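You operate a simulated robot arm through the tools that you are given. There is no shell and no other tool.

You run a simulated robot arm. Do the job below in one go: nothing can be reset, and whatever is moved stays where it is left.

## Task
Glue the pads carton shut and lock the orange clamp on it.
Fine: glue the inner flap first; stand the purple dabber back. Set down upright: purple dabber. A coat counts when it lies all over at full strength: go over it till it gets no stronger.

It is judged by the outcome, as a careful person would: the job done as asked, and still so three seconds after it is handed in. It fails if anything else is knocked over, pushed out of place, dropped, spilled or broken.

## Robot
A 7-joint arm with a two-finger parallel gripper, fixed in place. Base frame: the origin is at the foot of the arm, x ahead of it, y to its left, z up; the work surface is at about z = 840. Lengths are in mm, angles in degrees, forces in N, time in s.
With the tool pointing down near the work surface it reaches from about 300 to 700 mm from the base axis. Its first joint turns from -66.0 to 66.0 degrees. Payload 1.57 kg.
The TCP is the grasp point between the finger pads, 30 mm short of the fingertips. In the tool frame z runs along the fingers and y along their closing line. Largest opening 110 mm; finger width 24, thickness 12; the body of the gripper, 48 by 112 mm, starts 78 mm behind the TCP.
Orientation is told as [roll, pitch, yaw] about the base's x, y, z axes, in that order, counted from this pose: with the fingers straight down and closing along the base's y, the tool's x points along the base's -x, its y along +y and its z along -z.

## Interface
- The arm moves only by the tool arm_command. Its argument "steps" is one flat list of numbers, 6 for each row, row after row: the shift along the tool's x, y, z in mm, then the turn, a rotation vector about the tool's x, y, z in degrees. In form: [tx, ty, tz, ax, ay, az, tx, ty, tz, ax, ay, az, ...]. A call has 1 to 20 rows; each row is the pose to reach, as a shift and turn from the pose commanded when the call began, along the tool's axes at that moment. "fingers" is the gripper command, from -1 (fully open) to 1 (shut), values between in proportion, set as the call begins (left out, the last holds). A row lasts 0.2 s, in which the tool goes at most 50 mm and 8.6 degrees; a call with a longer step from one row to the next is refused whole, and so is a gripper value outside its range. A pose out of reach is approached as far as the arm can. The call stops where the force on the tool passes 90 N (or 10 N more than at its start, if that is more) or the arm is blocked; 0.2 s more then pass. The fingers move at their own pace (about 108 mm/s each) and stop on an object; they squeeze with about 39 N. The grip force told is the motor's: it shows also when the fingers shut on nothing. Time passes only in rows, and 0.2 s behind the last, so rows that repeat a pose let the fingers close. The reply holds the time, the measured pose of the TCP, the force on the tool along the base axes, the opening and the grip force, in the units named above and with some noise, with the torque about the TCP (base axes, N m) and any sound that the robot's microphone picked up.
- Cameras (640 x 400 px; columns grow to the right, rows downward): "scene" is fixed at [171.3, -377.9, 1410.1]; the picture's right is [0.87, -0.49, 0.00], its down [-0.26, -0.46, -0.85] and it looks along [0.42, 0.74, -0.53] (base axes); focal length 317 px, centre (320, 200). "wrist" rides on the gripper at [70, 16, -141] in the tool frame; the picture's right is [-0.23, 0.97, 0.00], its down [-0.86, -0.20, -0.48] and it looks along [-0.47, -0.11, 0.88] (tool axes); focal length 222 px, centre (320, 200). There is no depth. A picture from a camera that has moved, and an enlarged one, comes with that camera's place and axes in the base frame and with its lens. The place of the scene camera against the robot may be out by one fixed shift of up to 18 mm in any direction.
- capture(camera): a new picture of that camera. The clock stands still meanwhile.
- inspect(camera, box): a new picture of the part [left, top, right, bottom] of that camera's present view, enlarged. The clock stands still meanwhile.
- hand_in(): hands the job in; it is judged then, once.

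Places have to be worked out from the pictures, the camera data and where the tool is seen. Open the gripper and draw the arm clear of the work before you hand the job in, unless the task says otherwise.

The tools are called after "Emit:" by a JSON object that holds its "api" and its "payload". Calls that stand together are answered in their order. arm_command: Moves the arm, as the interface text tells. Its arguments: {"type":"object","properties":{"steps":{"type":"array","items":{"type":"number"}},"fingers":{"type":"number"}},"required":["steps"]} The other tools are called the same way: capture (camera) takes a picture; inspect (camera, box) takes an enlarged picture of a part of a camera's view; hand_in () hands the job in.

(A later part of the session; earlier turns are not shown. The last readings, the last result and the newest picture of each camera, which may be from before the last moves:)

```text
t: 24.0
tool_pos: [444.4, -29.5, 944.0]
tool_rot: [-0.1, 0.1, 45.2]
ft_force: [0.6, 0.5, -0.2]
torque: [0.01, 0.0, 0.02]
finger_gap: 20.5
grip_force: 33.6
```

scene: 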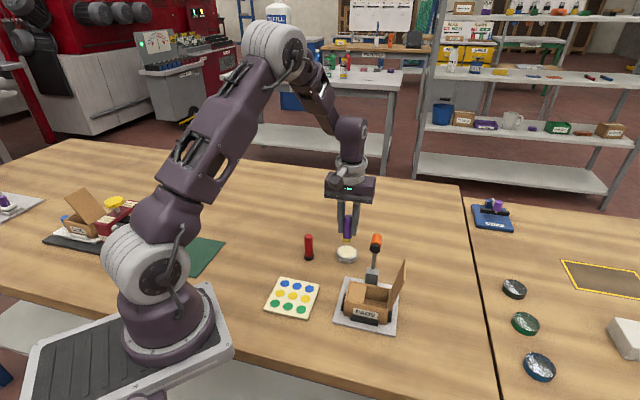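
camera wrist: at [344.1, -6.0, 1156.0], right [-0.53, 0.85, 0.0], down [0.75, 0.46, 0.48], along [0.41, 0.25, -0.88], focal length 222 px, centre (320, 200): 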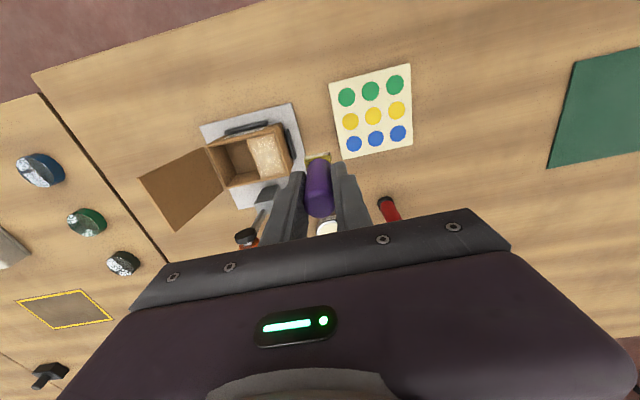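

No contact force here yet. I lower in small steps until it presses.

Emit:
{"api": "arm_command", "payload": {"steps": [0, 0, 0.4, 0, 0, 0, 0, 0, 0.4, 0, 0, 0]}}

Emit:
{"api": "arm_command", "payload": {"steps": [0, 0, 0.4, 0, 0, 0, 0, 0, 0.4, 0, 0, 0]}}

```text
t: 24.6
tool_pos: [443.2, -28.4, 944.4]
tool_rot: [0.0, 0.0, 45.0]
ft_force: [-0.1, 0.8, 1.9]
torque: [0.12, 0.01, 0.03]
finger_gap: 20.2
grip_force: 33.9
```

```text
t: 25.2
tool_pos: [443.6, -28.7, 942.4]
tool_rot: [-0.1, 0.0, 45.1]
ft_force: [0.6, -0.5, 0.3]
torque: [0.03, 0.0, 0.01]
finger_gap: 20.2
grip_force: 34.1
```

Readings drift with no steady press, so something may be slipping or yielding. I look at the dabber and flap from both cameras.

Emit:
{"api": "inspect", "payload": {"camera": "scene", "box": [340, 240, 400, 320]}}

Emit:
{"api": "inspect", "payload": {"camera": "wrist", "box": [240, 100, 380, 225]}}

```text
5.00 times, centred on (370, 280) of scene
camera zoom: at [171.3, -377.9, 1410.1], right [0.87, -0.49, 0.0], down [-0.26, -0.46, -0.85], along [0.42, 0.74, -0.53], focal length 1587 px, centre (70, -200)
```

zoom: 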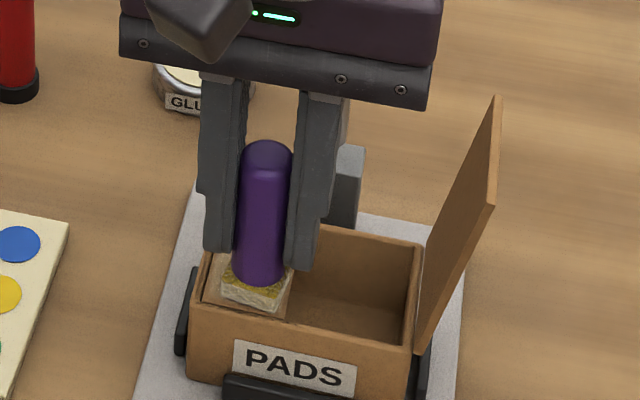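

```text
3.20 times, centred on (310, 162) of wrist
camera zoom: at [383.7, -65.4, 1084.6], right [-0.53, 0.85, 0.0], down [0.75, 0.46, 0.48], along [0.41, 0.25, -0.88], focal length 711 px, centre (352, 320)
```

zoom: 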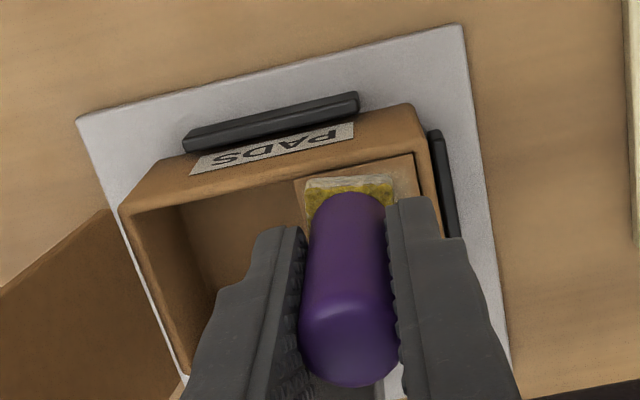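

I zoom further on the sponge's contact with the flap.

Emit:
{"api": "inspect", "payload": {"camera": "wrist", "box": [285, 130, 345, 170]}}

Emit:
{"api": "inspect", "payload": {"camera": "scene", "box": [350, 282, 386, 306]}}

```text
10.00 times, centred on (315, 150) of wrist
camera zoom: at [383.7, -65.4, 1084.6], right [-0.53, 0.85, 0.0], down [0.75, 0.46, 0.48], along [0.41, 0.25, -0.88], focal length 2221 px, centre (370, 700)
```

zoom: 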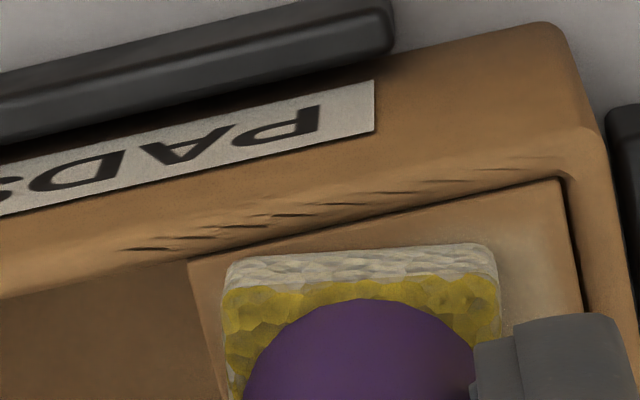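

```text
16.00 times, centred on (368, 294) of scene
camera zoom: at [171.3, -377.9, 1410.1], right [0.87, -0.49, 0.0], down [-0.26, -0.46, -0.85], along [0.42, 0.74, -0.53], focal length 5078 px, centre (-448, -1304)
```

zoom: 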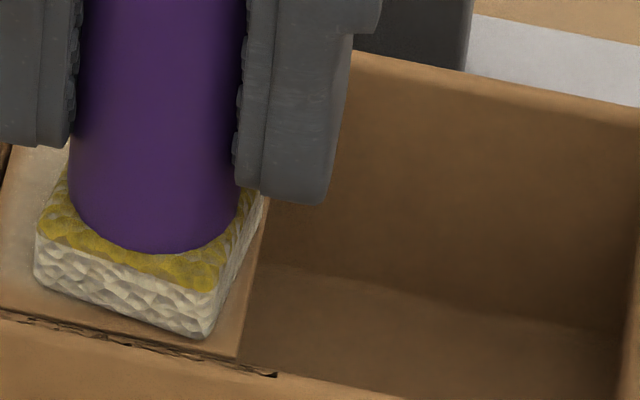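

The sponge has turned a few degrees in the grip and crept up slightly, which explains the fading force; the coat on the label-side strip is still thin. I keep lowering gently here until I get a real press.

Emit:
{"api": "arm_command", "payload": {"steps": [1, 0, 0.5, 0, 0, 0, 1, 0, 0.8, 0, 0, 0]}}

```text
t: 25.8
tool_pos: [442.0, -29.8, 941.6]
tool_rot: [0.0, 0.0, 45.0]
ft_force: [-0.2, -0.2, 0.1]
torque: [-0.03, 0.01, 0.01]
finger_gap: 20.1
grip_force: 34.0
```

Still nothing; another millimetre.

Emit:
{"api": "arm_command", "payload": {"steps": [0, 0, 0.5, 0, 0, 0, 0, 0, 1, 0, 0, 0]}}

Emit:
{"api": "arm_command", "payload": {"steps": [0, 0, 0.5, 0, 0, 0, 0, 0, 1, 0, 0, 0]}}

```text
t: 26.4
tool_pos: [442.9, -29.9, 940.9]
tool_rot: [0.0, 0.0, 45.0]
ft_force: [1.4, -1.0, 3.7]
torque: [-0.14, -0.1, 0.04]
finger_gap: 19.5
grip_force: 33.8
```

```text
t: 27.0
tool_pos: [443.3, -30.0, 940.5]
tool_rot: [0.0, -0.1, 45.0]
ft_force: [-2.0, 1.1, 13.2]
torque: [0.09, 0.05, 0.0]
finger_gap: 19.6
grip_force: 33.4
```

Pressing with 13 N now at cmd z≈940.6. I sweep along the label-side edge of the flap and back.

Emit:
{"api": "arm_command", "payload": {"steps": [0, -4, 0, 0, 0, 0, 0, 0, 0, 0, 0, 0, 0, 4, 0, 0, 0, 0, 0, 8, 0, 0, 0, 0, 0, 11, 0, 0, 0, 0, 0, 11, 0, 0, 0, 0]}}

```text
t: 28.4
tool_pos: [435.6, -22.0, 940.8]
tool_rot: [-0.1, -0.1, 45.1]
ft_force: [4.8, -1.5, 9.3]
torque: [-0.11, -0.23, 0.07]
finger_gap: 19.6
grip_force: 34.2
```

Steady ~9 N. I continue along the hinge-side edge to the clamp side.

Emit:
{"api": "arm_command", "payload": {"steps": [0, 0.5, 0, 0, 0, 0, -5, 0.5, 0, 0, 0, 0, -10, 0.5, 0, 0, 0, 0, -15, 0.5, 0, 0, 0, 0, -20, 0.5, 0, 0, 0, 0, -24, 0.5, 0, 0, 0, 0, -28, 0.5, 0, 0, 0, 0, -28, 0.5, 0, 0, 0, 0]}}

```text
t: 30.2
tool_pos: [455.4, -1.2, 940.3]
tool_rot: [0.0, -0.1, 45.1]
ft_force: [-2.4, -2.9, 15.0]
torque: [0.0, 0.2, 0.07]
finger_gap: 19.3
grip_force: 33.2
```

15 N, fine. On along the clamp-side edge and then the free edge.

Emit:
{"api": "arm_command", "payload": {"steps": [0, -4, 0, 0, 0, 0, 0, -8, 0, 0, 0, 0, 0, -12, 0, 0, 0, 0, 0, -16, 0, 0, 0, 0, 5, -16, 0, 0, 0, 0, 10, -16, 0, 0, 0, 0, 15, -16, 0, 0, 0, 0, 20, -16, 0, 0, 0, 0, 25, -16, 0, 0, 0, 0, 28, -16, 0, 0, 0, 0, 28, -12, 0, 0, 0, 0, 21, -12, 0, 0, 0, 0, 14, -12, 0, 0, 0, 0, 7, -12, 0, 0, 0, 0, 7, -8, 0, 0, 0, 0, 14, -8, 0, 0, 0, 0, 21, -8, 0, 0, 0, 0, 21, -4, 0, 0, 0, 0, 14, -4, 0, 0, 0, 0, 14, -8, 0, 0, 0, 0]}}

```text
t: 34.4
tool_pos: [451.2, -17.1, 939.9]
tool_rot: [0.0, 0.0, 45.0]
ft_force: [0.6, -0.2, -0.1]
torque: [0.0, 0.01, -0.03]
finger_gap: 19.7
grip_force: 33.2
```

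Back at the centre with no force left, so contact had faded somewhere. I lift, move aside and look at the coat again.

Emit:
{"api": "arm_command", "payload": {"steps": [0, 0, -20, 0, 0, 0, 0, 0, -55, 0, 0, 0, 0, 30, -74, 0, 0, 0, 0, 65, -74, 0, 0, 0, 0, 65, -74, 0, 0, 0]}}

Emit:
{"api": "inspect", "payload": {"camera": "scene", "box": [350, 278, 382, 306]}}

Emit:
{"api": "inspect", "payload": {"camera": "wrist", "box": [230, 130, 310, 180]}}

Emit:
{"api": "inspect", "payload": {"camera": "wrist", "box": [250, 130, 370, 230]}}

```text
t: 35.6
tool_pos: [404.1, 28.1, 1013.4]
tool_rot: [0.0, 0.0, 45.0]
ft_force: [0.2, -0.7, -1.1]
torque: [0.0, -0.01, -0.03]
finger_gap: 19.3
grip_force: 33.7
```

```text
14.29 times, centred on (366, 292) of scene
camera zoom: at [171.3, -377.9, 1410.1], right [0.87, -0.49, 0.0], down [-0.26, -0.46, -0.85], along [0.42, 0.74, -0.53], focal length 4534 px, centre (-337, -1114)
```

zoom: 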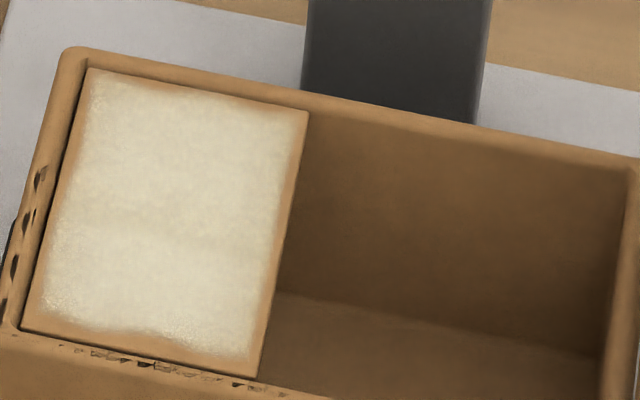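

```text
8.00 times, centred on (270, 155) of wrist
camera zoom: at [344.7, -9.2, 1154.9], right [-0.53, 0.85, 0.0], down [0.75, 0.46, 0.48], along [0.41, 0.25, -0.88], focal length 1777 px, centre (720, 560)
```

zoom: 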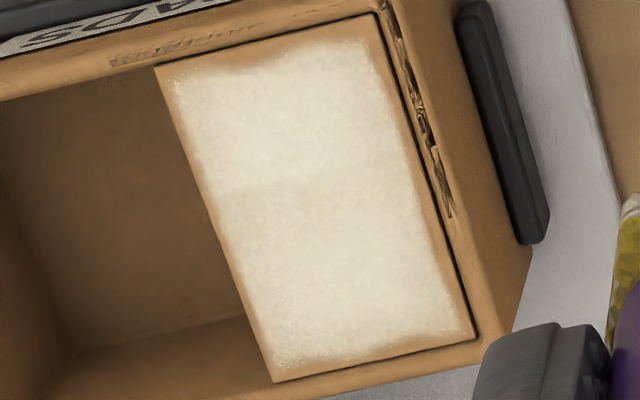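

```text
4.00 times, centred on (310, 180) of wrist
camera zoom: at [344.7, -9.2, 1154.9], right [-0.53, 0.85, 0.0], down [0.75, 0.46, 0.48], along [0.41, 0.25, -0.88], focal length 888 px, centre (360, 280)
```

zoom: 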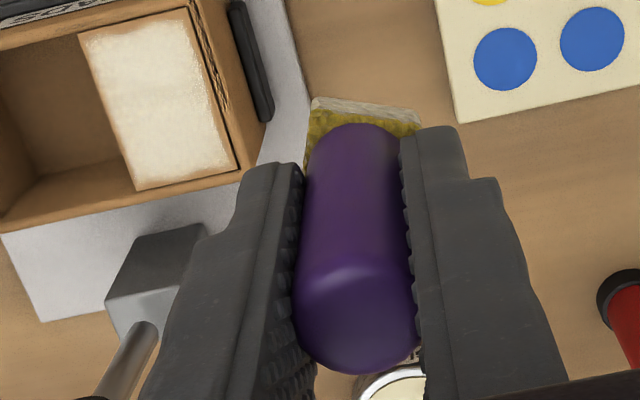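

The coat is much stronger now; only narrow borders (2–4 mm) stay thin, and the box has shifted about 3 mm within its stops. The sponge has twisted in the grip, so I check its angle closely to re-align it.

Emit:
{"api": "inspect", "payload": {"camera": "wrist", "box": [280, 140, 376, 200]}}

Emit:
{"api": "inspect", "payload": {"camera": "scene", "box": [310, 190, 390, 310]}}

```text
6.67 times, centred on (328, 170) of wrist
camera zoom: at [344.7, -9.2, 1154.9], right [-0.53, 0.85, 0.0], down [0.75, 0.46, 0.48], along [0.41, 0.25, -0.88], focal length 1481 px, centre (267, 400)
```

zoom: 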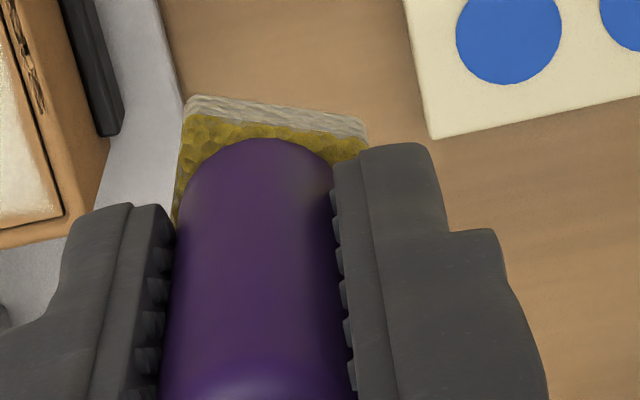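

```text
3.33 times, centred on (350, 250) of scene
camera zoom: at [171.3, -377.9, 1410.1], right [0.87, -0.49, 0.0], down [-0.26, -0.46, -0.85], along [0.42, 0.74, -0.53], focal length 1058 px, centre (220, 33)
```

zoom: 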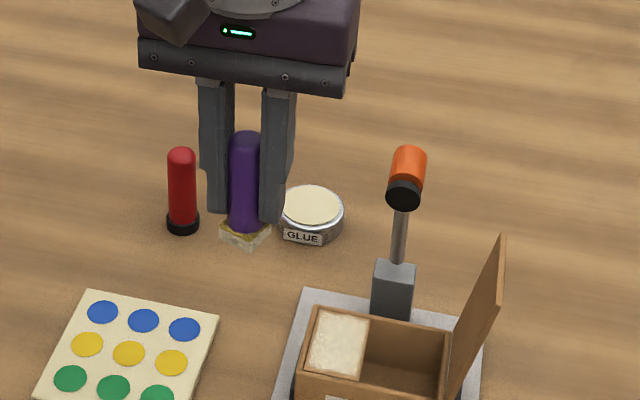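

The sponge edge is at ~114° instead of 135°, i.e. twisted about 21° clockwise. I turn the tool by 21° to square it with the flap again and move above the first corner, then lower close to it.

Emit:
{"api": "arm_command", "payload": {"steps": [4, -13, 0, 0, 0, -5, 8, -27, 0, 0, 0, -11, 13, -41, 0, 0, 0, -16, 17, -54, 0, 0, 0, -21, 17, -54, 30, 0, 0, -21, 17, -54, 60, 0, 0, -21, 17, -54, 71, 0, 0, -21, 17, -54, 73, 0, 0, -21]}}

Emit:
{"api": "inspect", "payload": {"camera": "wrist", "box": [240, 100, 380, 225]}}

Emit:
{"api": "inspect", "payload": {"camera": "scene", "box": [340, 260, 400, 320]}}

```text
t: 37.4
tool_pos: [430.1, -21.7, 942.0]
tool_rot: [0.0, 0.0, 66.2]
ft_force: [-0.7, 0.2, 2.2]
torque: [0.03, 0.03, -0.02]
finger_gap: 19.4
grip_force: 33.2
```

```text
3.20 times, centred on (310, 162) of wrist
camera zoom: at [388.1, -78.1, 1082.4], right [-0.8, 0.6, 0.0], down [0.53, 0.7, 0.48], along [0.29, 0.38, -0.88], focal length 711 px, centre (352, 320)
```

zoom: 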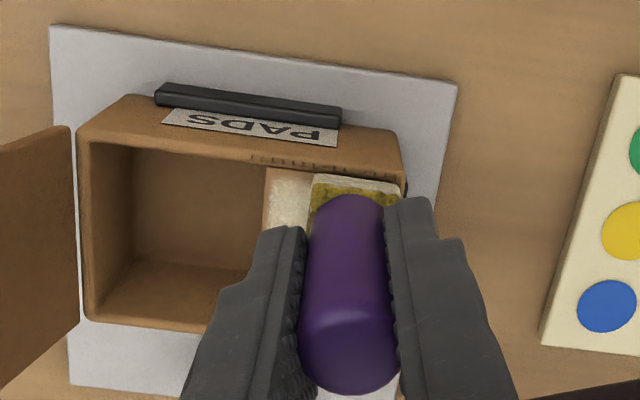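

```text
6.67 times, centred on (370, 290) of scene
camera zoom: at [171.3, -377.9, 1410.1], right [0.87, -0.49, 0.0], down [-0.26, -0.46, -0.85], along [0.42, 0.74, -0.53], focal length 2116 px, centre (-13, -400)
```

zoom: 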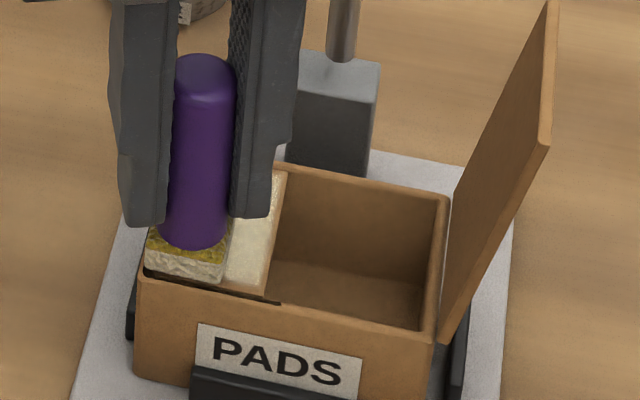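

The sponge is now square in the hinge/label corner. I press down a little and read the force.

Emit:
{"api": "arm_command", "payload": {"steps": [0, 0, 0.7, 0, 0, 0, 0, 0, 0.7, 0, 0, 0]}}

Emit:
{"api": "inspect", "payload": {"camera": "wrist", "box": [290, 130, 350, 170]}}

```text
t: 38.0
tool_pos: [430.0, -21.6, 941.4]
tool_rot: [-0.1, 0.1, 66.1]
ft_force: [1.2, -2.0, 7.2]
torque: [0.07, 0.01, 0.0]
finger_gap: 19.5
grip_force: 33.2
```

```text
10.00 times, centred on (320, 150) of wrist
camera zoom: at [387.9, -77.9, 1082.1], right [-0.8, 0.6, 0.0], down [0.53, 0.7, 0.48], along [0.29, 0.38, -0.88], focal length 2221 px, centre (320, 700)
```

zoom: 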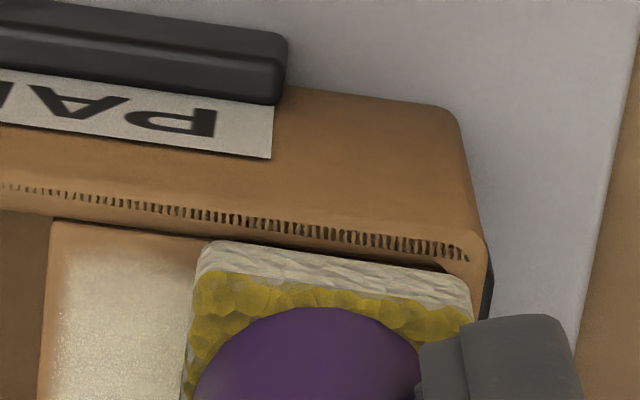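

7 N contact. The sponge is ~1.5 mm short of the label-side edge; I nudge it there and sweep along that edge to the free edge and back.

Emit:
{"api": "arm_command", "payload": {"steps": [1, 0.4, 0.2, 0, 0, 0, 1.9, 0.7, 0.2, 0, 0, 0, 3.7, -4, 0.2, 0, 0, 0, 5.5, -8.7, 0.2, 0, 0, 0, 7.3, -13.3, 0.2, 0, 0, 0, 8, -15.2, 0.2, 0, 0, 0, 8, -15.2, 0.2, 0, 0, 0]}}

Emit:
{"api": "inspect", "payload": {"camera": "wrist", "box": [280, 130, 350, 176]}}

```text
t: 39.6
tool_pos: [441.7, -35.1, 940.1]
tool_rot: [-0.1, 0.0, 66.1]
ft_force: [-1.0, 1.2, 2.7]
torque: [0.03, 0.09, 0.01]
finger_gap: 19.2
grip_force: 33.0
```

```text
8.70 times, centred on (315, 153) of wrist
camera zoom: at [398.8, -91.5, 1082.1], right [-0.8, 0.6, 0.0], down [0.53, 0.7, 0.48], along [0.29, 0.38, -0.88], focal length 1932 px, centre (364, 609)
```

zoom: 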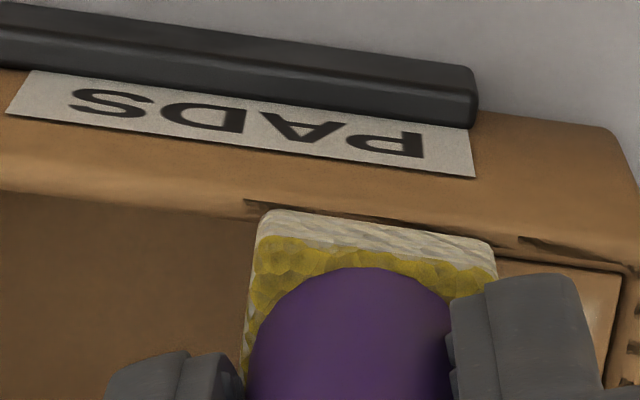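

The sponge sits right at the free-edge/label corner. I press slightly and go back along the label edge to the hinge corner, then along the hinge edge.

Emit:
{"api": "arm_command", "payload": {"steps": [0, 0, 0.7, 0, 0, 0, 0, 0, 0.7, 0, 0, 0, -1.8, 4.7, 0.7, 0, 0, 0, -3.6, 9.3, 0.7, 0, 0, 0, -5.4, 14, 0.7, 0, 0, 0, -6.1, 15.5, 0.7, 0, 0, 0, -6.1, 15.5, 0.7, 0, 0, 0]}}

Emit:
{"api": "inspect", "payload": {"camera": "wrist", "box": [280, 130, 350, 176]}}

```text
t: 41.2
tool_pos: [429.9, -23.3, 939.6]
tool_rot: [-0.1, -0.2, 66.1]
ft_force: [5.7, -3.9, 20.3]
torque: [-0.14, -0.18, -0.02]
finger_gap: 19.4
grip_force: 33.1
```

```text
8.70 times, centred on (315, 153) of wrist
camera zoom: at [387.0, -78.6, 1081.8], right [-0.8, 0.6, 0.0], down [0.53, 0.7, 0.48], along [0.29, 0.38, -0.88], focal length 1932 px, centre (364, 609)
```

zoom: 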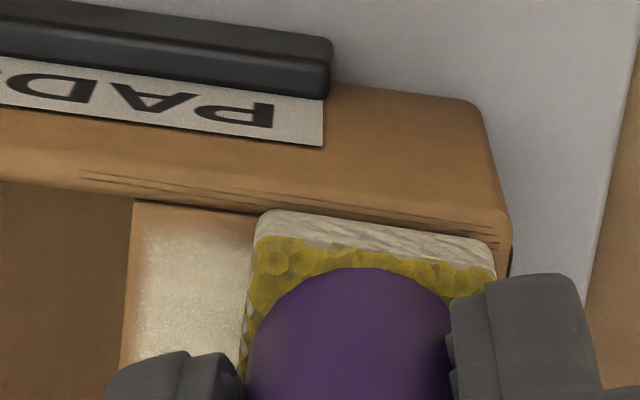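

There's still a ~2 mm softer strip along the label edge, so I go 2 mm further over that edge and sweep it both ways.

Emit:
{"api": "arm_command", "payload": {"steps": [1, 0.4, -0.2, 0, 0, 0, 2, 0.8, -0.2, 0, 0, 0, 3.4, -2.9, -0.2, 0, 0, 0, 4.8, -6.6, 0, 0, 0, 0, 6.2, -10.3, 0, 0, 0, 0, 7.6, -14, 0.2, 0, 0, 0, 8.2, -15.7, 0.2, 0, 0, 0, 8.2, -15.7, 0.4, 0, 0, 0, 7.6, -14, 0.4, 0, 0, 0, 6.2, -10.3, 0.4, 0, 0, 0, 4.8, -6.6, 0.4, 0, 0, 0, 3.4, -2.9, 0.4, 0, 0, 0, 2, 0.8, 0.2, 0, 0, 0, 2, 0.8, 0.2, 0, 0, 0]}}

Emit:
{"api": "inspect", "payload": {"camera": "wrist", "box": [280, 130, 350, 176]}}

```text
t: 44.2
tool_pos: [427.8, -25.7, 940.6]
tool_rot: [0.0, 0.0, 66.1]
ft_force: [0.2, 0.3, -0.5]
torque: [0.0, -0.01, 0.0]
finger_gap: 19.5
grip_force: 33.6
```

```text
8.70 times, centred on (315, 153) of wrist
camera zoom: at [385.8, -80.8, 1081.8], right [-0.8, 0.6, 0.0], down [0.53, 0.7, 0.48], along [0.29, 0.38, -0.88], focal length 1932 px, centre (364, 609)
```

zoom: 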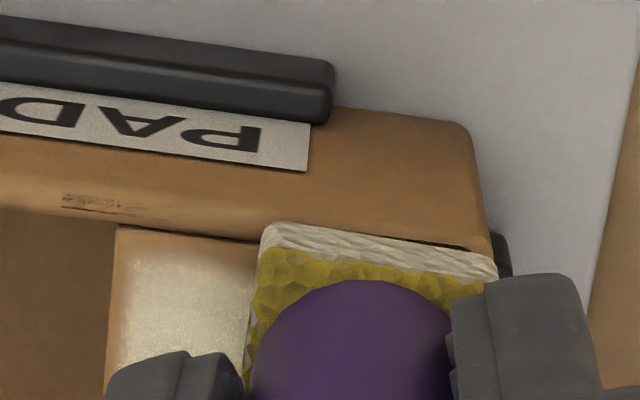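

Contact faded again. I lift aside and inspect the whole coat and the dabber in the grip.

Emit:
{"api": "arm_command", "payload": {"steps": [0, 0, -20, 0, 0, 0, 0, 0, -60, 0, 0, 0, -10, 30, -75, 0, 0, 0, -22, 60, -75, 0, 0, 0, -22, 60, -75, 0, 0, 0]}}

Emit:
{"api": "capture", "payload": {"camera": "wrist"}}

Emit:
{"api": "inspect", "payload": {"camera": "scene", "box": [346, 278, 382, 308]}}

Emit:
{"api": "inspect", "payload": {"camera": "scene", "box": [290, 190, 370, 280]}}

```text
t: 45.4
tool_pos: [382.8, 18.1, 1014.4]
tool_rot: [0.0, 0.0, 66.0]
ft_force: [-1.2, -0.1, 0.0]
torque: [-0.01, -0.02, -0.02]
finger_gap: 19.4
grip_force: 33.3
```

```text
taken
camera wrist: at [340.5, -37.5, 1156.0], right [-0.8, 0.6, 0.0], down [0.53, 0.7, 0.48], along [0.29, 0.38, -0.88], focal length 222 px, centre (320, 200)
```

wrist: 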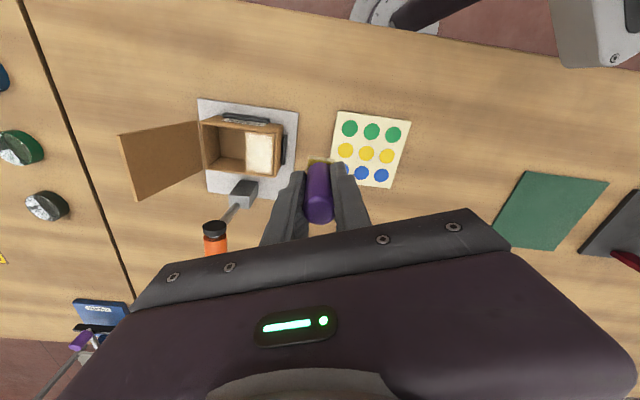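

```text
13.33 times, centred on (364, 293) of scene
camera zoom: at [171.3, -377.9, 1410.1], right [0.87, -0.49, 0.0], down [-0.26, -0.46, -0.85], along [0.42, 0.74, -0.53], focal length 4231 px, centre (-267, -1040)
```

zoom: 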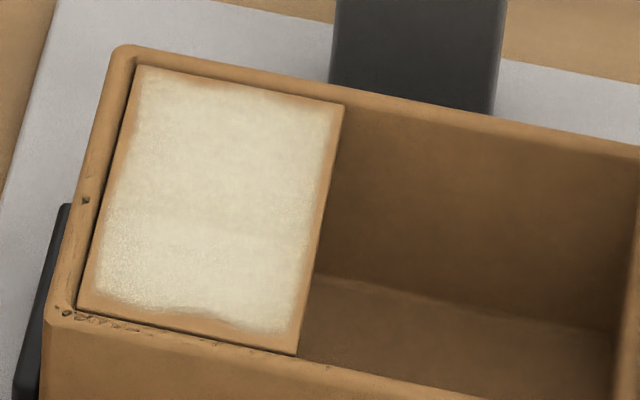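

```text
4.44 times, centred on (330, 235) of scene
camera zoom: at [171.3, -377.9, 1410.1], right [0.87, -0.49, 0.0], down [-0.26, -0.46, -0.85], along [0.42, 0.74, -0.53], focal length 1410 px, centre (276, 44)
```

zoom: 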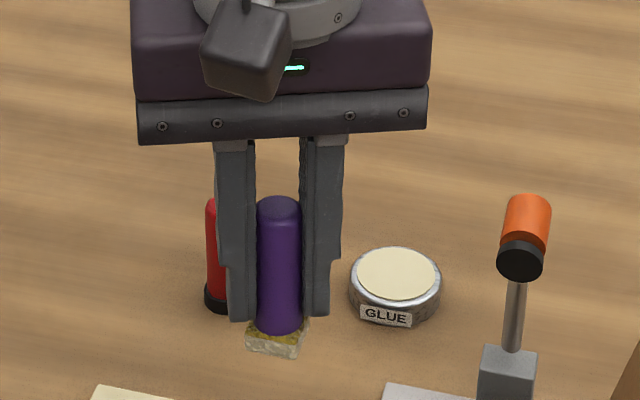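

The dabber has crept up ~6 mm in the grip, which explains the fading force; pressing must be lighter. I zoom in to the coat.

Emit:
{"api": "inspect", "payload": {"camera": "wrist", "box": [225, 120, 305, 180]}}

Emit:
{"api": "inspect", "payload": {"camera": "wrist", "box": [290, 145, 350, 185]}}

```text
6.67 times, centred on (265, 150) of wrist
camera zoom: at [340.5, -37.5, 1156.0], right [-0.8, 0.6, 0.0], down [0.53, 0.7, 0.48], along [0.29, 0.38, -0.88], focal length 1481 px, centre (687, 533)
```

zoom: 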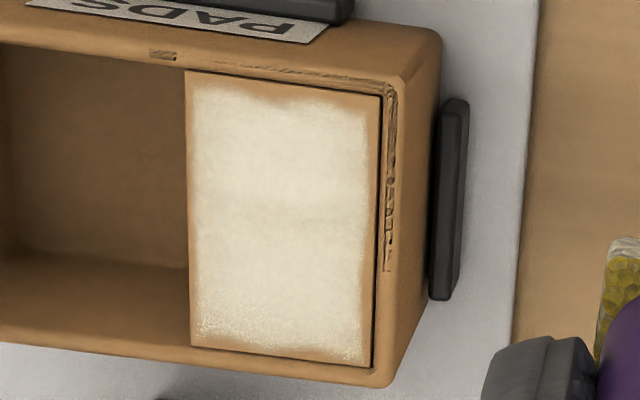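

```text
10.00 times, centred on (320, 165) of wrist
camera zoom: at [340.5, -37.5, 1156.0], right [-0.8, 0.6, 0.0], down [0.53, 0.7, 0.48], along [0.29, 0.38, -0.88], focal length 2221 px, centre (320, 550)
```

zoom: 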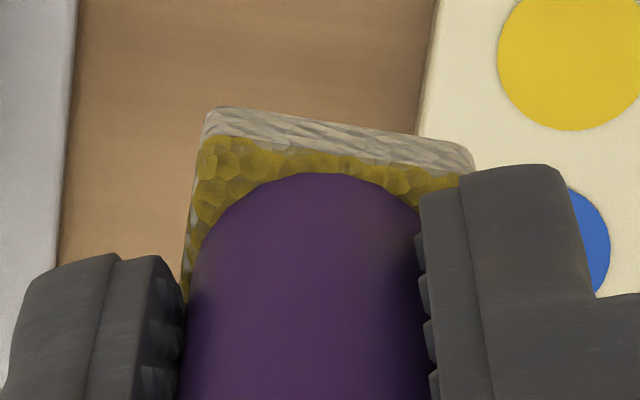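

Only narrow borders (about 1–2.5 mm) along the edges are still thin. I go back down near the label edge with a gentler approach.

Emit:
{"api": "arm_command", "payload": {"steps": [9, -33, 0, 0, 0, 0, 18.4, -65.7, 0, 0, 0, 0, 18.4, -65.7, 40, 0, 0, 0, 18.4, -65.7, 65, 0, 0, 0, 18.4, -65.7, 74, 0, 0, 0, 18.4, -65.7, 75, 0, 0, 0, 18.4, -65.7, 75, 0, 0, 0]}}

Emit:
{"api": "arm_command", "payload": {"steps": [0, 0, 0.7, 0, 0, 0, 0, 0, 0.7, 0, 0, 0]}}

Emit:
{"api": "arm_command", "payload": {"steps": [0, 0, 0.7, 0, 0, 0, 0, 0, 0.7, 0, 0, 0]}}

```text
t: 47.0
tool_pos: [435.9, -24.3, 939.5]
tool_rot: [0.0, 0.0, 66.1]
ft_force: [-0.2, -0.5, -0.8]
torque: [0.05, 0.0, -0.01]
finger_gap: 19.6
grip_force: 33.4
```

```text
t: 47.6
tool_pos: [434.8, -23.5, 938.8]
tool_rot: [0.0, -0.1, 66.0]
ft_force: [0.0, -0.9, -0.3]
torque: [0.01, -0.01, 0.0]
finger_gap: 19.2
grip_force: 33.5
```

```text
t: 48.2
tool_pos: [435.7, -24.0, 938.6]
tool_rot: [0.0, 0.0, 66.0]
ft_force: [-0.2, -1.6, 6.6]
torque: [-0.09, 0.04, -0.01]
finger_gap: 19.4
grip_force: 33.6
```

Contact (6.6 N) at cmd z≈938.4. I slide 2 mm outward to the label edge and sweep along it, with the height unchanged.

Emit:
{"api": "arm_command", "payload": {"steps": [1.9, 0.7, 0, 0, 0, 0, 1.9, 0.7, 0, 0, 0, 0, 3.3, -3, 0, 0, 0, 0, 4.7, -6.7, 0, 0, 0, 0, 6.1, -10.4, 0, 0, 0, 0, 6.1, -10.4, 0, 0, 0, 0]}}

Emit:
{"api": "inspect", "payload": {"camera": "wrist", "box": [280, 130, 350, 176]}}

```text
t: 49.6
tool_pos: [441.4, -35.0, 937.4]
tool_rot: [0.1, 0.0, 66.0]
ft_force: [-3.0, 5.7, 11.7]
torque: [0.23, 0.11, 0.0]
finger_gap: 19.2
grip_force: 33.8
```

```text
8.70 times, centred on (315, 153) of wrist
camera zoom: at [399.3, -89.9, 1080.0], right [-0.8, 0.6, 0.0], down [0.53, 0.7, 0.48], along [0.29, 0.38, -0.88], focal length 1932 px, centre (364, 609)
```

zoom: 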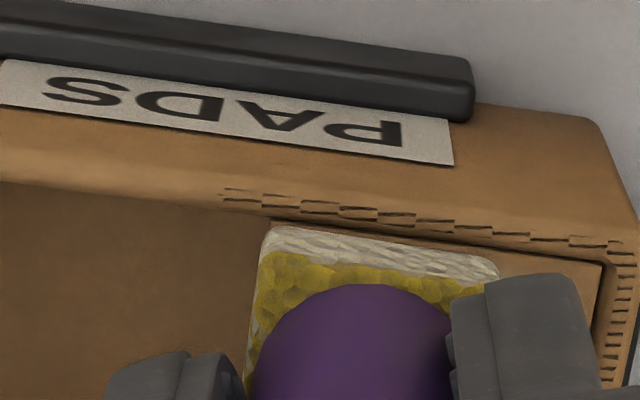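

11.7 N with good contact at the corner. I nudge 1.2 mm further out and sweep back to the hinge corner.

Emit:
{"api": "arm_command", "payload": {"steps": [1.1, 0.4, 0, 0, 0, 0, 1.1, 0.4, 0, 0, 0, 0, -0.3, 4.1, 0, 0, 0, 0, -1.7, 7.8, 0, 0, 0, 0, -3.1, 11.5, 0, 0, 0, 0, -4.5, 15.2, 0, 0, 0, 0, -4.5, 15.2, 0, 0, 0, 0]}}

Emit:
{"api": "inspect", "payload": {"camera": "wrist", "box": [270, 130, 350, 180]}}

```text
t: 51.2
tool_pos: [429.9, -24.1, 938.5]
tool_rot: [-0.1, -0.1, 66.0]
ft_force: [11.3, -6.5, 21.5]
torque: [-0.51, -0.66, 0.13]
finger_gap: 19.5
grip_force: 34.0
```

```text
8.00 times, centred on (310, 155) of wrist
camera zoom: at [388.1, -79.8, 1080.0], right [-0.8, 0.6, 0.0], down [0.53, 0.7, 0.48], along [0.29, 0.38, -0.88], focal length 1777 px, centre (400, 560)
```

zoom: 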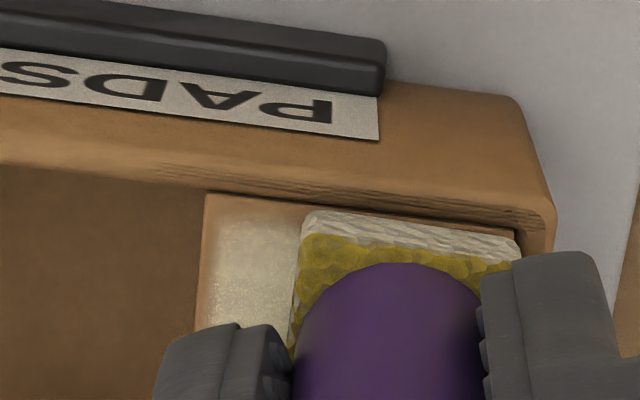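

The sponge is in the hinge corner with 21 N; I ease 0.3 mm and sweep along the hinge edge toward the clamp side.

Emit:
{"api": "arm_command", "payload": {"steps": [0, 0, -0.3, 0, 0, 0, -4.3, -1.6, -0.3, 0, 0, 0, -8.6, -3.3, -0.3, 0, 0, 0, -12.9, -5, -0.3, 0, 0, 0, -17.2, -6.6, -0.2, 0, 0, 0, -21.5, -8.2, -0.2, 0, 0, 0, -25.8, -9.9, -0.1, 0, 0, 0, -30, -11.5, 0, 0, 0, 0, -30, -11.5, 0, 0, 0, 0]}}

Emit:
{"api": "inspect", "payload": {"camera": "wrist", "box": [270, 110, 370, 180]}}

```text
t: 53.2
tool_pos: [452.7, -0.1, 938.1]
tool_rot: [-0.1, -0.1, 66.0]
ft_force: [2.4, -9.9, 9.6]
torque: [-0.6, -0.13, 0.12]
finger_gap: 19.5
grip_force: 33.2
```

```text
5.71 times, centred on (320, 145) of wrist
camera zoom: at [410.1, -56.7, 1079.8], right [-0.8, 0.6, 0.0], down [0.53, 0.7, 0.48], along [0.29, 0.38, -0.88], focal length 1269 px, centre (320, 514)
```

zoom: 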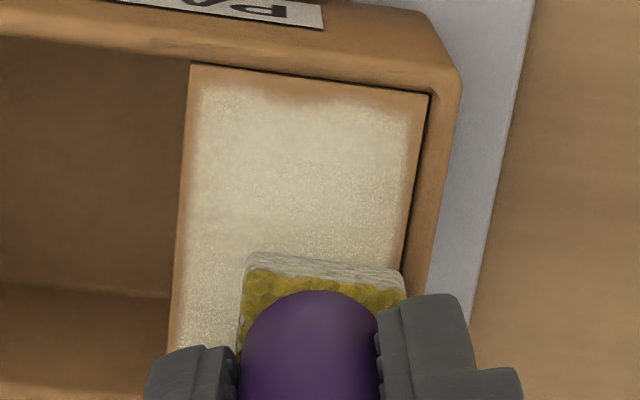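

The hinge edge looks covered nearly to the rim; the sponge is now against the clamp-side rim. I sweep along the clamp-side edge to the free edge and then along the free edge.

Emit:
{"api": "arm_command", "payload": {"steps": [0.5, 0, 0, 0, 0, 0, 1.8, -3.8, 0.1, 0, 0, 0, 3.2, -7.5, 0.1, 0, 0, 0, 4.6, -11.2, 0.1, 0, 0, 0, 6, -15, 0.1, 0, 0, 0, 6.3, -16, 0.1, 0, 0, 0, 6.3, -16, 0.2, 0, 0, 0]}}

Emit:
{"api": "inspect", "payload": {"camera": "wrist", "box": [270, 110, 370, 180]}}

```text
t: 54.8
tool_pos: [465.3, -12.9, 938.1]
tool_rot: [0.1, 0.0, 66.0]
ft_force: [0.0, 0.7, 0.2]
torque: [0.02, 0.03, 0.02]
finger_gap: 19.5
grip_force: 32.9
```

```text
5.71 times, centred on (320, 145) of wrist
camera zoom: at [422.7, -68.9, 1079.3], right [-0.8, 0.6, 0.0], down [0.53, 0.7, 0.48], along [0.29, 0.38, -0.88], focal length 1269 px, centre (320, 514)
```

zoom: 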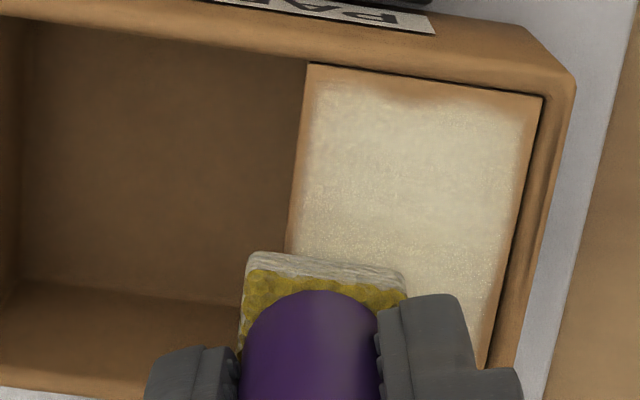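

Contact was lost past the free edge. I come back 2.5 mm, lower to contact, and read.

Emit:
{"api": "arm_command", "payload": {"steps": [-0.9, 2.3, 0.3, 0, 0, 0, -0.9, 2.3, 0.6, 0, 0, 0, -0.9, 2.3, 0.6, 0, 0, 0]}}

Emit:
{"api": "arm_command", "payload": {"steps": [0, 0, 0.6, 0, 0, 0, 0, 0, 0.6, 0, 0, 0]}}

```text
t: 55.6
tool_pos: [463.3, -12.0, 938.2]
tool_rot: [0.1, -0.1, 66.1]
ft_force: [0.0, 0.8, 5.4]
torque: [0.04, 0.03, -0.02]
finger_gap: 19.5
grip_force: 33.4
```

```text
t: 56.2
tool_pos: [463.5, -11.3, 936.6]
tool_rot: [-0.1, 0.0, 66.0]
ft_force: [-1.3, 1.5, 21.1]
torque: [0.27, -0.01, 0.01]
finger_gap: 19.5
grip_force: 33.4
```

Good press (5→21 N). I ease a touch and sweep along the free edge toward the label side and back.

Emit:
{"api": "arm_command", "payload": {"steps": [4.3, 1.6, -0.3, 0, 0, 0, 8.6, 3.3, -0.3, 0, 0, 0, 12.9, 5, -0.3, 0, 0, 0, 17.2, 6.6, -0.2, 0, 0, 0, 21.5, 8.2, -0.2, 0, 0, 0, 25.8, 9.9, -0.1, 0, 0, 0, 29, 11.1, 0, 0, 0, 0, 29, 11.1, 0, 0, 0, 0]}}

Emit:
{"api": "inspect", "payload": {"camera": "wrist", "box": [270, 120, 370, 190]}}

```text
t: 58.0
tool_pos: [441.3, -33.3, 937.7]
tool_rot: [-0.2, 0.0, 66.1]
ft_force: [5.6, 4.8, 18.1]
torque: [0.22, -0.17, -0.04]
finger_gap: 19.4
grip_force: 33.2
```

```text
5.71 times, centred on (320, 155) of wrist
camera zoom: at [398.4, -89.3, 1078.7], right [-0.8, 0.6, 0.0], down [0.53, 0.7, 0.48], along [0.29, 0.38, -0.88], focal length 1269 px, centre (320, 457)
```

zoom: 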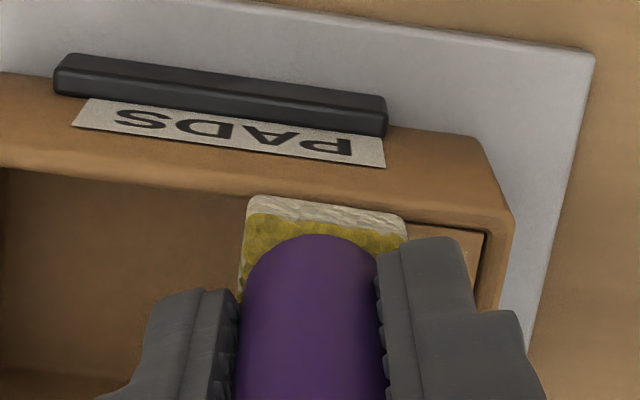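

18 N at the label/free corner, sponge right against the rim. I sweep along the label edge again with this contact.

Emit:
{"api": "arm_command", "payload": {"steps": [0.5, 0.2, 0, 0, 0, 0, -0.9, 3.9, 0, 0, 0, 0, -2.3, 7.6, 0, 0, 0, 0, -3.7, 11.3, 0, 0, 0, 0, -5, 14.8, 0, 0, 0, 0, -5, 14.8, 0, 0, 0, 0, -3.7, 11.3, 0.2, 0, 0, 0, -2.3, 7.6, 0.2, 0, 0, 0, -0.9, 3.9, 0.2, 0, 0, 0, -0.9, 3.9, 0.2, 0, 0, 0]}}

Emit:
{"api": "inspect", "payload": {"camera": "wrist", "box": [270, 120, 370, 190]}}

```text
t: 60.2
tool_pos: [437.9, -31.6, 934.5]
tool_rot: [0.1, 0.0, 65.9]
ft_force: [-3.8, 2.5, 9.1]
torque: [0.11, 0.27, -0.05]
finger_gap: 19.3
grip_force: 33.2
```

```text
5.71 times, centred on (320, 155) of wrist
camera zoom: at [395.3, -87.5, 1077.4], right [-0.8, 0.6, 0.0], down [0.53, 0.7, 0.48], along [0.29, 0.38, -0.88], focal length 1269 px, centre (320, 457)
```

zoom: 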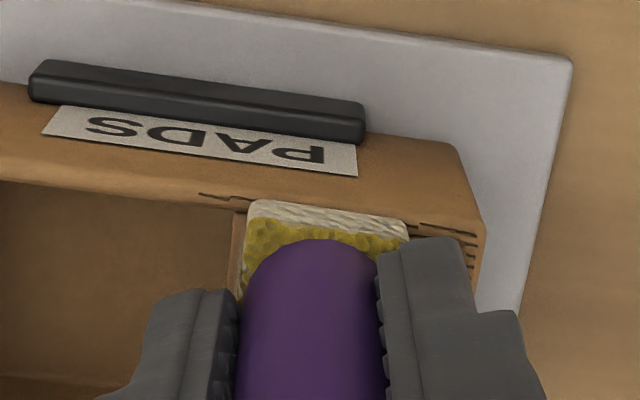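

Contact 9 N. I lift off and inspect the coat again.

Emit:
{"api": "arm_command", "payload": {"steps": [0, 0, -20, 0, 0, 0, 0, 0, -60, 0, 0, 0, -10, 30, -78, 0, 0, 0, -22, 60, -78, 0, 0, 0, -22, 60, -78, 0, 0, 0]}}

Emit:
{"api": "inspect", "payload": {"camera": "scene", "box": [346, 278, 382, 308]}}

Emit:
{"api": "inspect", "payload": {"camera": "wrist", "box": [225, 115, 305, 175]}}

Emit:
{"api": "inspect", "payload": {"camera": "wrist", "box": [290, 145, 350, 185]}}

```text
t: 61.4
tool_pos: [389.9, 14.4, 1015.9]
tool_rot: [0.0, 0.0, 66.0]
ft_force: [0.0, 0.6, -0.6]
torque: [-0.01, 0.0, 0.03]
finger_gap: 19.4
grip_force: 32.8
```

```text
13.33 times, centred on (364, 293) of scene
camera zoom: at [171.3, -377.9, 1410.1], right [0.87, -0.49, 0.0], down [-0.26, -0.46, -0.85], along [0.42, 0.74, -0.53], focal length 4231 px, centre (-267, -1040)
```

zoom: 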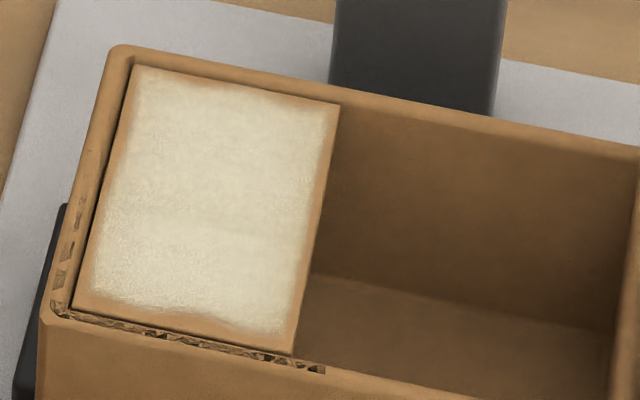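

```text
6.67 times, centred on (265, 145) of wrist
camera zoom: at [348.4, -41.6, 1157.8], right [-0.8, 0.6, 0.0], down [0.53, 0.7, 0.48], along [0.29, 0.38, -0.88], focal length 1481 px, centre (687, 567)
```

zoom: 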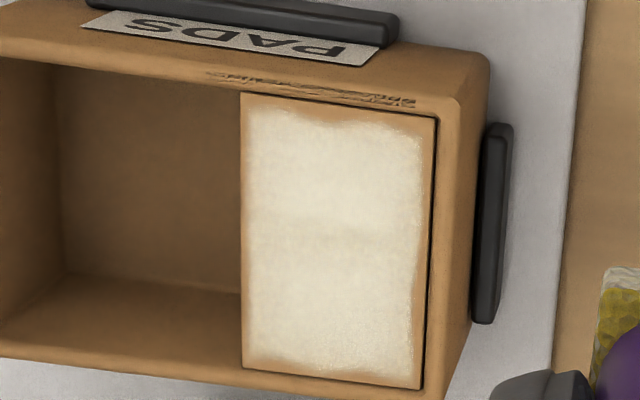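

```text
10.00 times, centred on (320, 165) of wrist
camera zoom: at [348.4, -41.6, 1157.8], right [-0.8, 0.6, 0.0], down [0.53, 0.7, 0.48], along [0.29, 0.38, -0.88], focal length 2221 px, centre (320, 550)
```

zoom: 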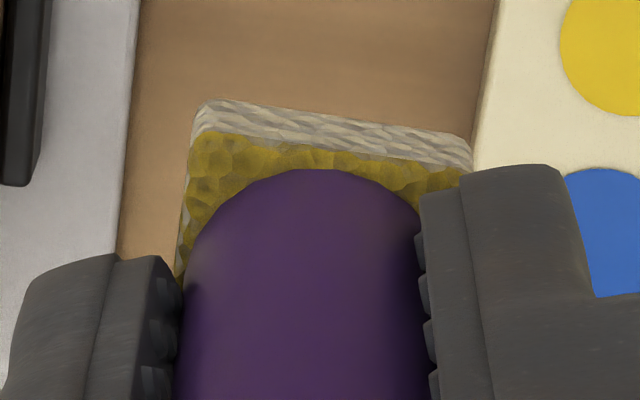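

The outline of the coat hasn't changed since the pass before, so either it is saturated or the sponge has run dry. I re-dip the sponge to be sure: moving above the glue pot.

Emit:
{"api": "arm_command", "payload": {"steps": [-41, -18.7, 0, 0, 0, 0, -82, -37.4, 0, 0, 0, 0, -122, -56, 0, 0, 0, 0, -163.4, -74.7, 0, 0, 0, 0, -163.4, -74.7, 40, 0, 0, 0, -163.4, -74.7, 80, 0, 0, 0, -163.4, -74.7, 100, 0, 0, 0, -163.4, -74.7, 108, 0, 0, 0, -163.4, -74.7, 108, 0, 0, 0]}}

Emit:
{"api": "inspect", "payload": {"camera": "wrist", "box": [270, 115, 366, 225]}}

Emit:
{"api": "inspect", "payload": {"camera": "scene", "box": [310, 190, 390, 270]}}

```text
t: 63.4
tool_pos: [527.4, 132.8, 905.7]
tool_rot: [0.0, 0.1, 66.0]
ft_force: [-0.3, -0.5, 0.2]
torque: [-0.01, -0.02, 0.02]
finger_gap: 19.5
grip_force: 33.4
```

```text
3.64 times, centred on (318, 170) of wrist
camera zoom: at [484.8, 76.3, 1047.9], right [-0.8, 0.6, 0.0], down [0.53, 0.7, 0.48], along [0.29, 0.38, -0.88], focal length 808 px, centre (327, 309)
```

zoom: 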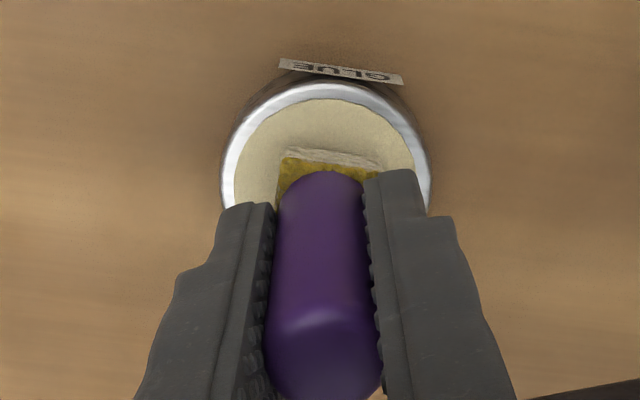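

```text
5.00 times, centred on (350, 230) of scene
camera zoom: at [171.3, -377.9, 1410.1], right [0.87, -0.49, 0.0], down [-0.26, -0.46, -0.85], along [0.42, 0.74, -0.53], focal length 1587 px, centre (170, 50)
```

zoom: 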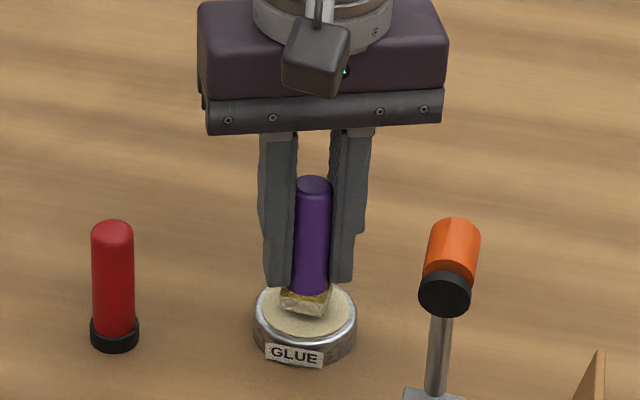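

Just above the pad, centred. I lower in small steps until it touches.

Emit:
{"api": "arm_command", "payload": {"steps": [0, 0, 1.5, 0, 0, 0, 0, 0, 3, 0, 0, 0, 0, 0, 3, 0, 0, 0]}}

Emit:
{"api": "arm_command", "payload": {"steps": [0, 0, 1, 0, 0, 0, 0, 0, 2, 0, 0, 0, 0, 0, 2, 0, 0, 0]}}

```text
t: 64.2
tool_pos: [526.6, 132.6, 903.5]
tool_rot: [-0.1, 0.1, 66.1]
ft_force: [0.8, -0.2, -0.8]
torque: [0.02, 0.0, -0.01]
finger_gap: 19.3
grip_force: 33.5
```

```text
t: 65.0
tool_pos: [526.5, 131.8, 900.8]
tool_rot: [0.1, 0.0, 66.2]
ft_force: [0.1, -0.3, 0.6]
torque: [0.04, 0.06, -0.03]
finger_gap: 19.6
grip_force: 34.0
```

Nearly there; another small step down.

Emit:
{"api": "arm_command", "payload": {"steps": [0, 0, 0.7, 0, 0, 0, 0, 0, 1.2, 0, 0, 0, 0, 0, 1.2, 0, 0, 0]}}

Emit:
{"api": "inspect", "payload": {"camera": "scene", "box": [325, 220, 365, 270]}}

```text
t: 65.8
tool_pos: [525.0, 132.4, 900.6]
tool_rot: [0.0, 0.0, 66.0]
ft_force: [0.4, -0.9, 3.6]
torque: [0.02, 0.0, -0.01]
finger_gap: 19.4
grip_force: 34.1
```

```text
8.00 times, centred on (345, 245) of scene
camera zoom: at [171.2, -378.0, 1410.1], right [0.87, -0.49, 0.0], down [-0.26, -0.46, -0.85], along [0.42, 0.74, -0.53], focal length 2539 px, centre (120, -160)
```

zoom: 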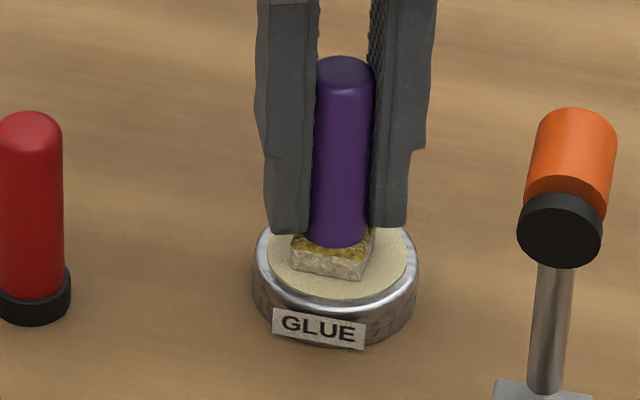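

Touching with ~4 N. I press a little more and dwell to load the sponge, then lift.

Emit:
{"api": "arm_command", "payload": {"steps": [0, 0, 0.4, 0, 0, 0, 0, 0, 0.4, 0, 0, 0, 0, 0, 0.4, 0, 0, 0, 0, 0, 0.4, 0, 0, 0]}}

Emit:
{"api": "arm_command", "payload": {"steps": [0, 0, -20, 0, 0, 0, 0, 0, -60, 0, 0, 0, 0, 0, -100, 0, 0, 0, 0, 0, -114, 0, 0, 0, 0, 0, -114, 0, 0, 0]}}

Emit:
{"api": "inspect", "payload": {"camera": "wrist", "box": [290, 145, 350, 185]}}

```text
t: 66.8
tool_pos: [525.9, 132.7, 899.8]
tool_rot: [0.0, -0.1, 66.1]
ft_force: [-1.2, -0.1, 13.1]
torque: [0.15, -0.06, -0.01]
finger_gap: 19.5
grip_force: 33.2
```

```text
t: 68.0
tool_pos: [526.0, 132.4, 1012.8]
tool_rot: [0.0, 0.0, 66.1]
ft_force: [-0.3, 0.0, 0.7]
torque: [-0.01, -0.01, 0.0]
finger_gap: 19.4
grip_force: 33.3
```

```text
10.00 times, centred on (320, 165) of wrist
camera zoom: at [483.7, 76.8, 1155.3], right [-0.8, 0.6, 0.0], down [0.53, 0.7, 0.48], along [0.29, 0.38, -0.88], focal length 2221 px, centre (320, 550)
```

zoom: 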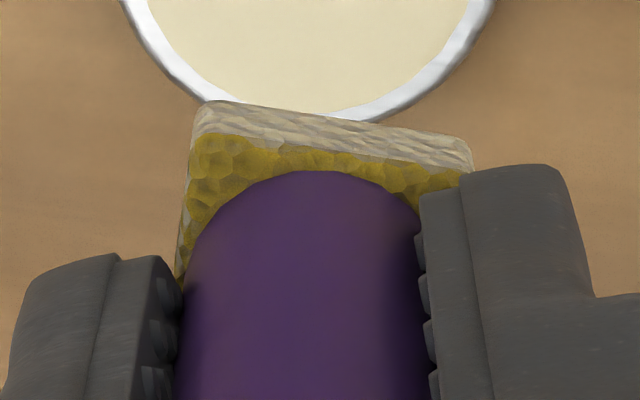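

Sponge reloaded. I carry it back to above the flap centre and lower close to it.

Emit:
{"api": "arm_command", "payload": {"steps": [36, 13.8, 0, 0, 0, 0, 72, 27.6, 0, 0, 0, 0, 108.2, 41.4, 0, 0, 0, 0, 139, 26.7, 0, 0, 0, 0, 169.7, 12, 0, 0, 0, 0, 169.7, 12, 35, 0, 0, 0, 169.7, 12, 65, 0, 0, 0, 169.7, 12, 74, 0, 0, 0, 169.7, 12, 76, 0, 0, 0, 169.7, 12, 76, 0, 0, 0]}}

Emit:
{"api": "inspect", "payload": {"camera": "wrist", "box": [270, 110, 370, 180]}}

```text
t: 70.2
tool_pos: [445.2, -16.0, 936.0]
tool_rot: [0.0, 0.0, 66.0]
ft_force: [-0.3, 0.4, -0.5]
torque: [0.0, 0.01, 0.01]
finger_gap: 19.5
grip_force: 33.0
```

```text
5.71 times, centred on (320, 145) of wrist
camera zoom: at [403.4, -73.4, 1078.1], right [-0.8, 0.6, 0.0], down [0.53, 0.7, 0.48], along [0.29, 0.38, -0.88], focal length 1269 px, centre (320, 514)
```

zoom: 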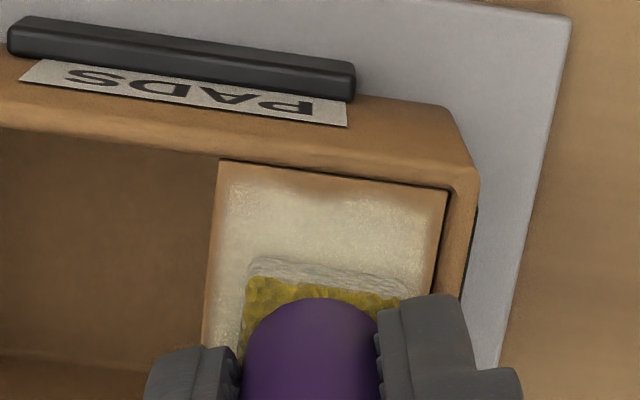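

Over the flap centre, no contact yet. I lower in small steps.

Emit:
{"api": "arm_command", "payload": {"steps": [0, 0, 0.7, 0, 0, 0, 0, 0, 1.2, 0, 0, 0, 0, 0, 1.2, 0, 0, 0]}}

Emit:
{"api": "arm_command", "payload": {"steps": [0, 0, 0.6, 0, 0, 0, 0, 0, 0.6, 0, 0, 0]}}

```text
t: 71.0
tool_pos: [446.5, -17.4, 935.7]
tool_rot: [0.0, 0.0, 66.1]
ft_force: [-0.1, 0.2, -0.2]
torque: [-0.01, 0.01, 0.02]
finger_gap: 19.6
grip_force: 33.6
```

```text
t: 71.6
tool_pos: [446.8, -16.6, 936.3]
tool_rot: [0.0, 0.0, 66.2]
ft_force: [0.2, -0.4, -0.8]
torque: [-0.03, 0.01, 0.01]
finger_gap: 19.5
grip_force: 33.3
```

Emit:
{"api": "arm_command", "payload": {"steps": [0, 0, 0.6, 0, 0, 0, 0, 0, 0.6, 0, 0, 0]}}

Emit:
{"api": "arm_command", "payload": {"steps": [0, 0, 0.6, 0, 0, 0, 0, 0, 0.6, 0, 0, 0]}}

```text
t: 72.2
tool_pos: [447.0, -17.6, 936.2]
tool_rot: [0.1, 0.1, 65.9]
ft_force: [0.5, -0.3, 2.5]
torque: [0.07, -0.01, -0.02]
finger_gap: 19.6
grip_force: 33.3
```

```text
t: 72.8
tool_pos: [446.6, -17.1, 935.6]
tool_rot: [0.0, 0.0, 66.1]
ft_force: [0.8, 0.2, 7.7]
torque: [0.12, -0.05, -0.02]
finger_gap: 19.5
grip_force: 32.8
```

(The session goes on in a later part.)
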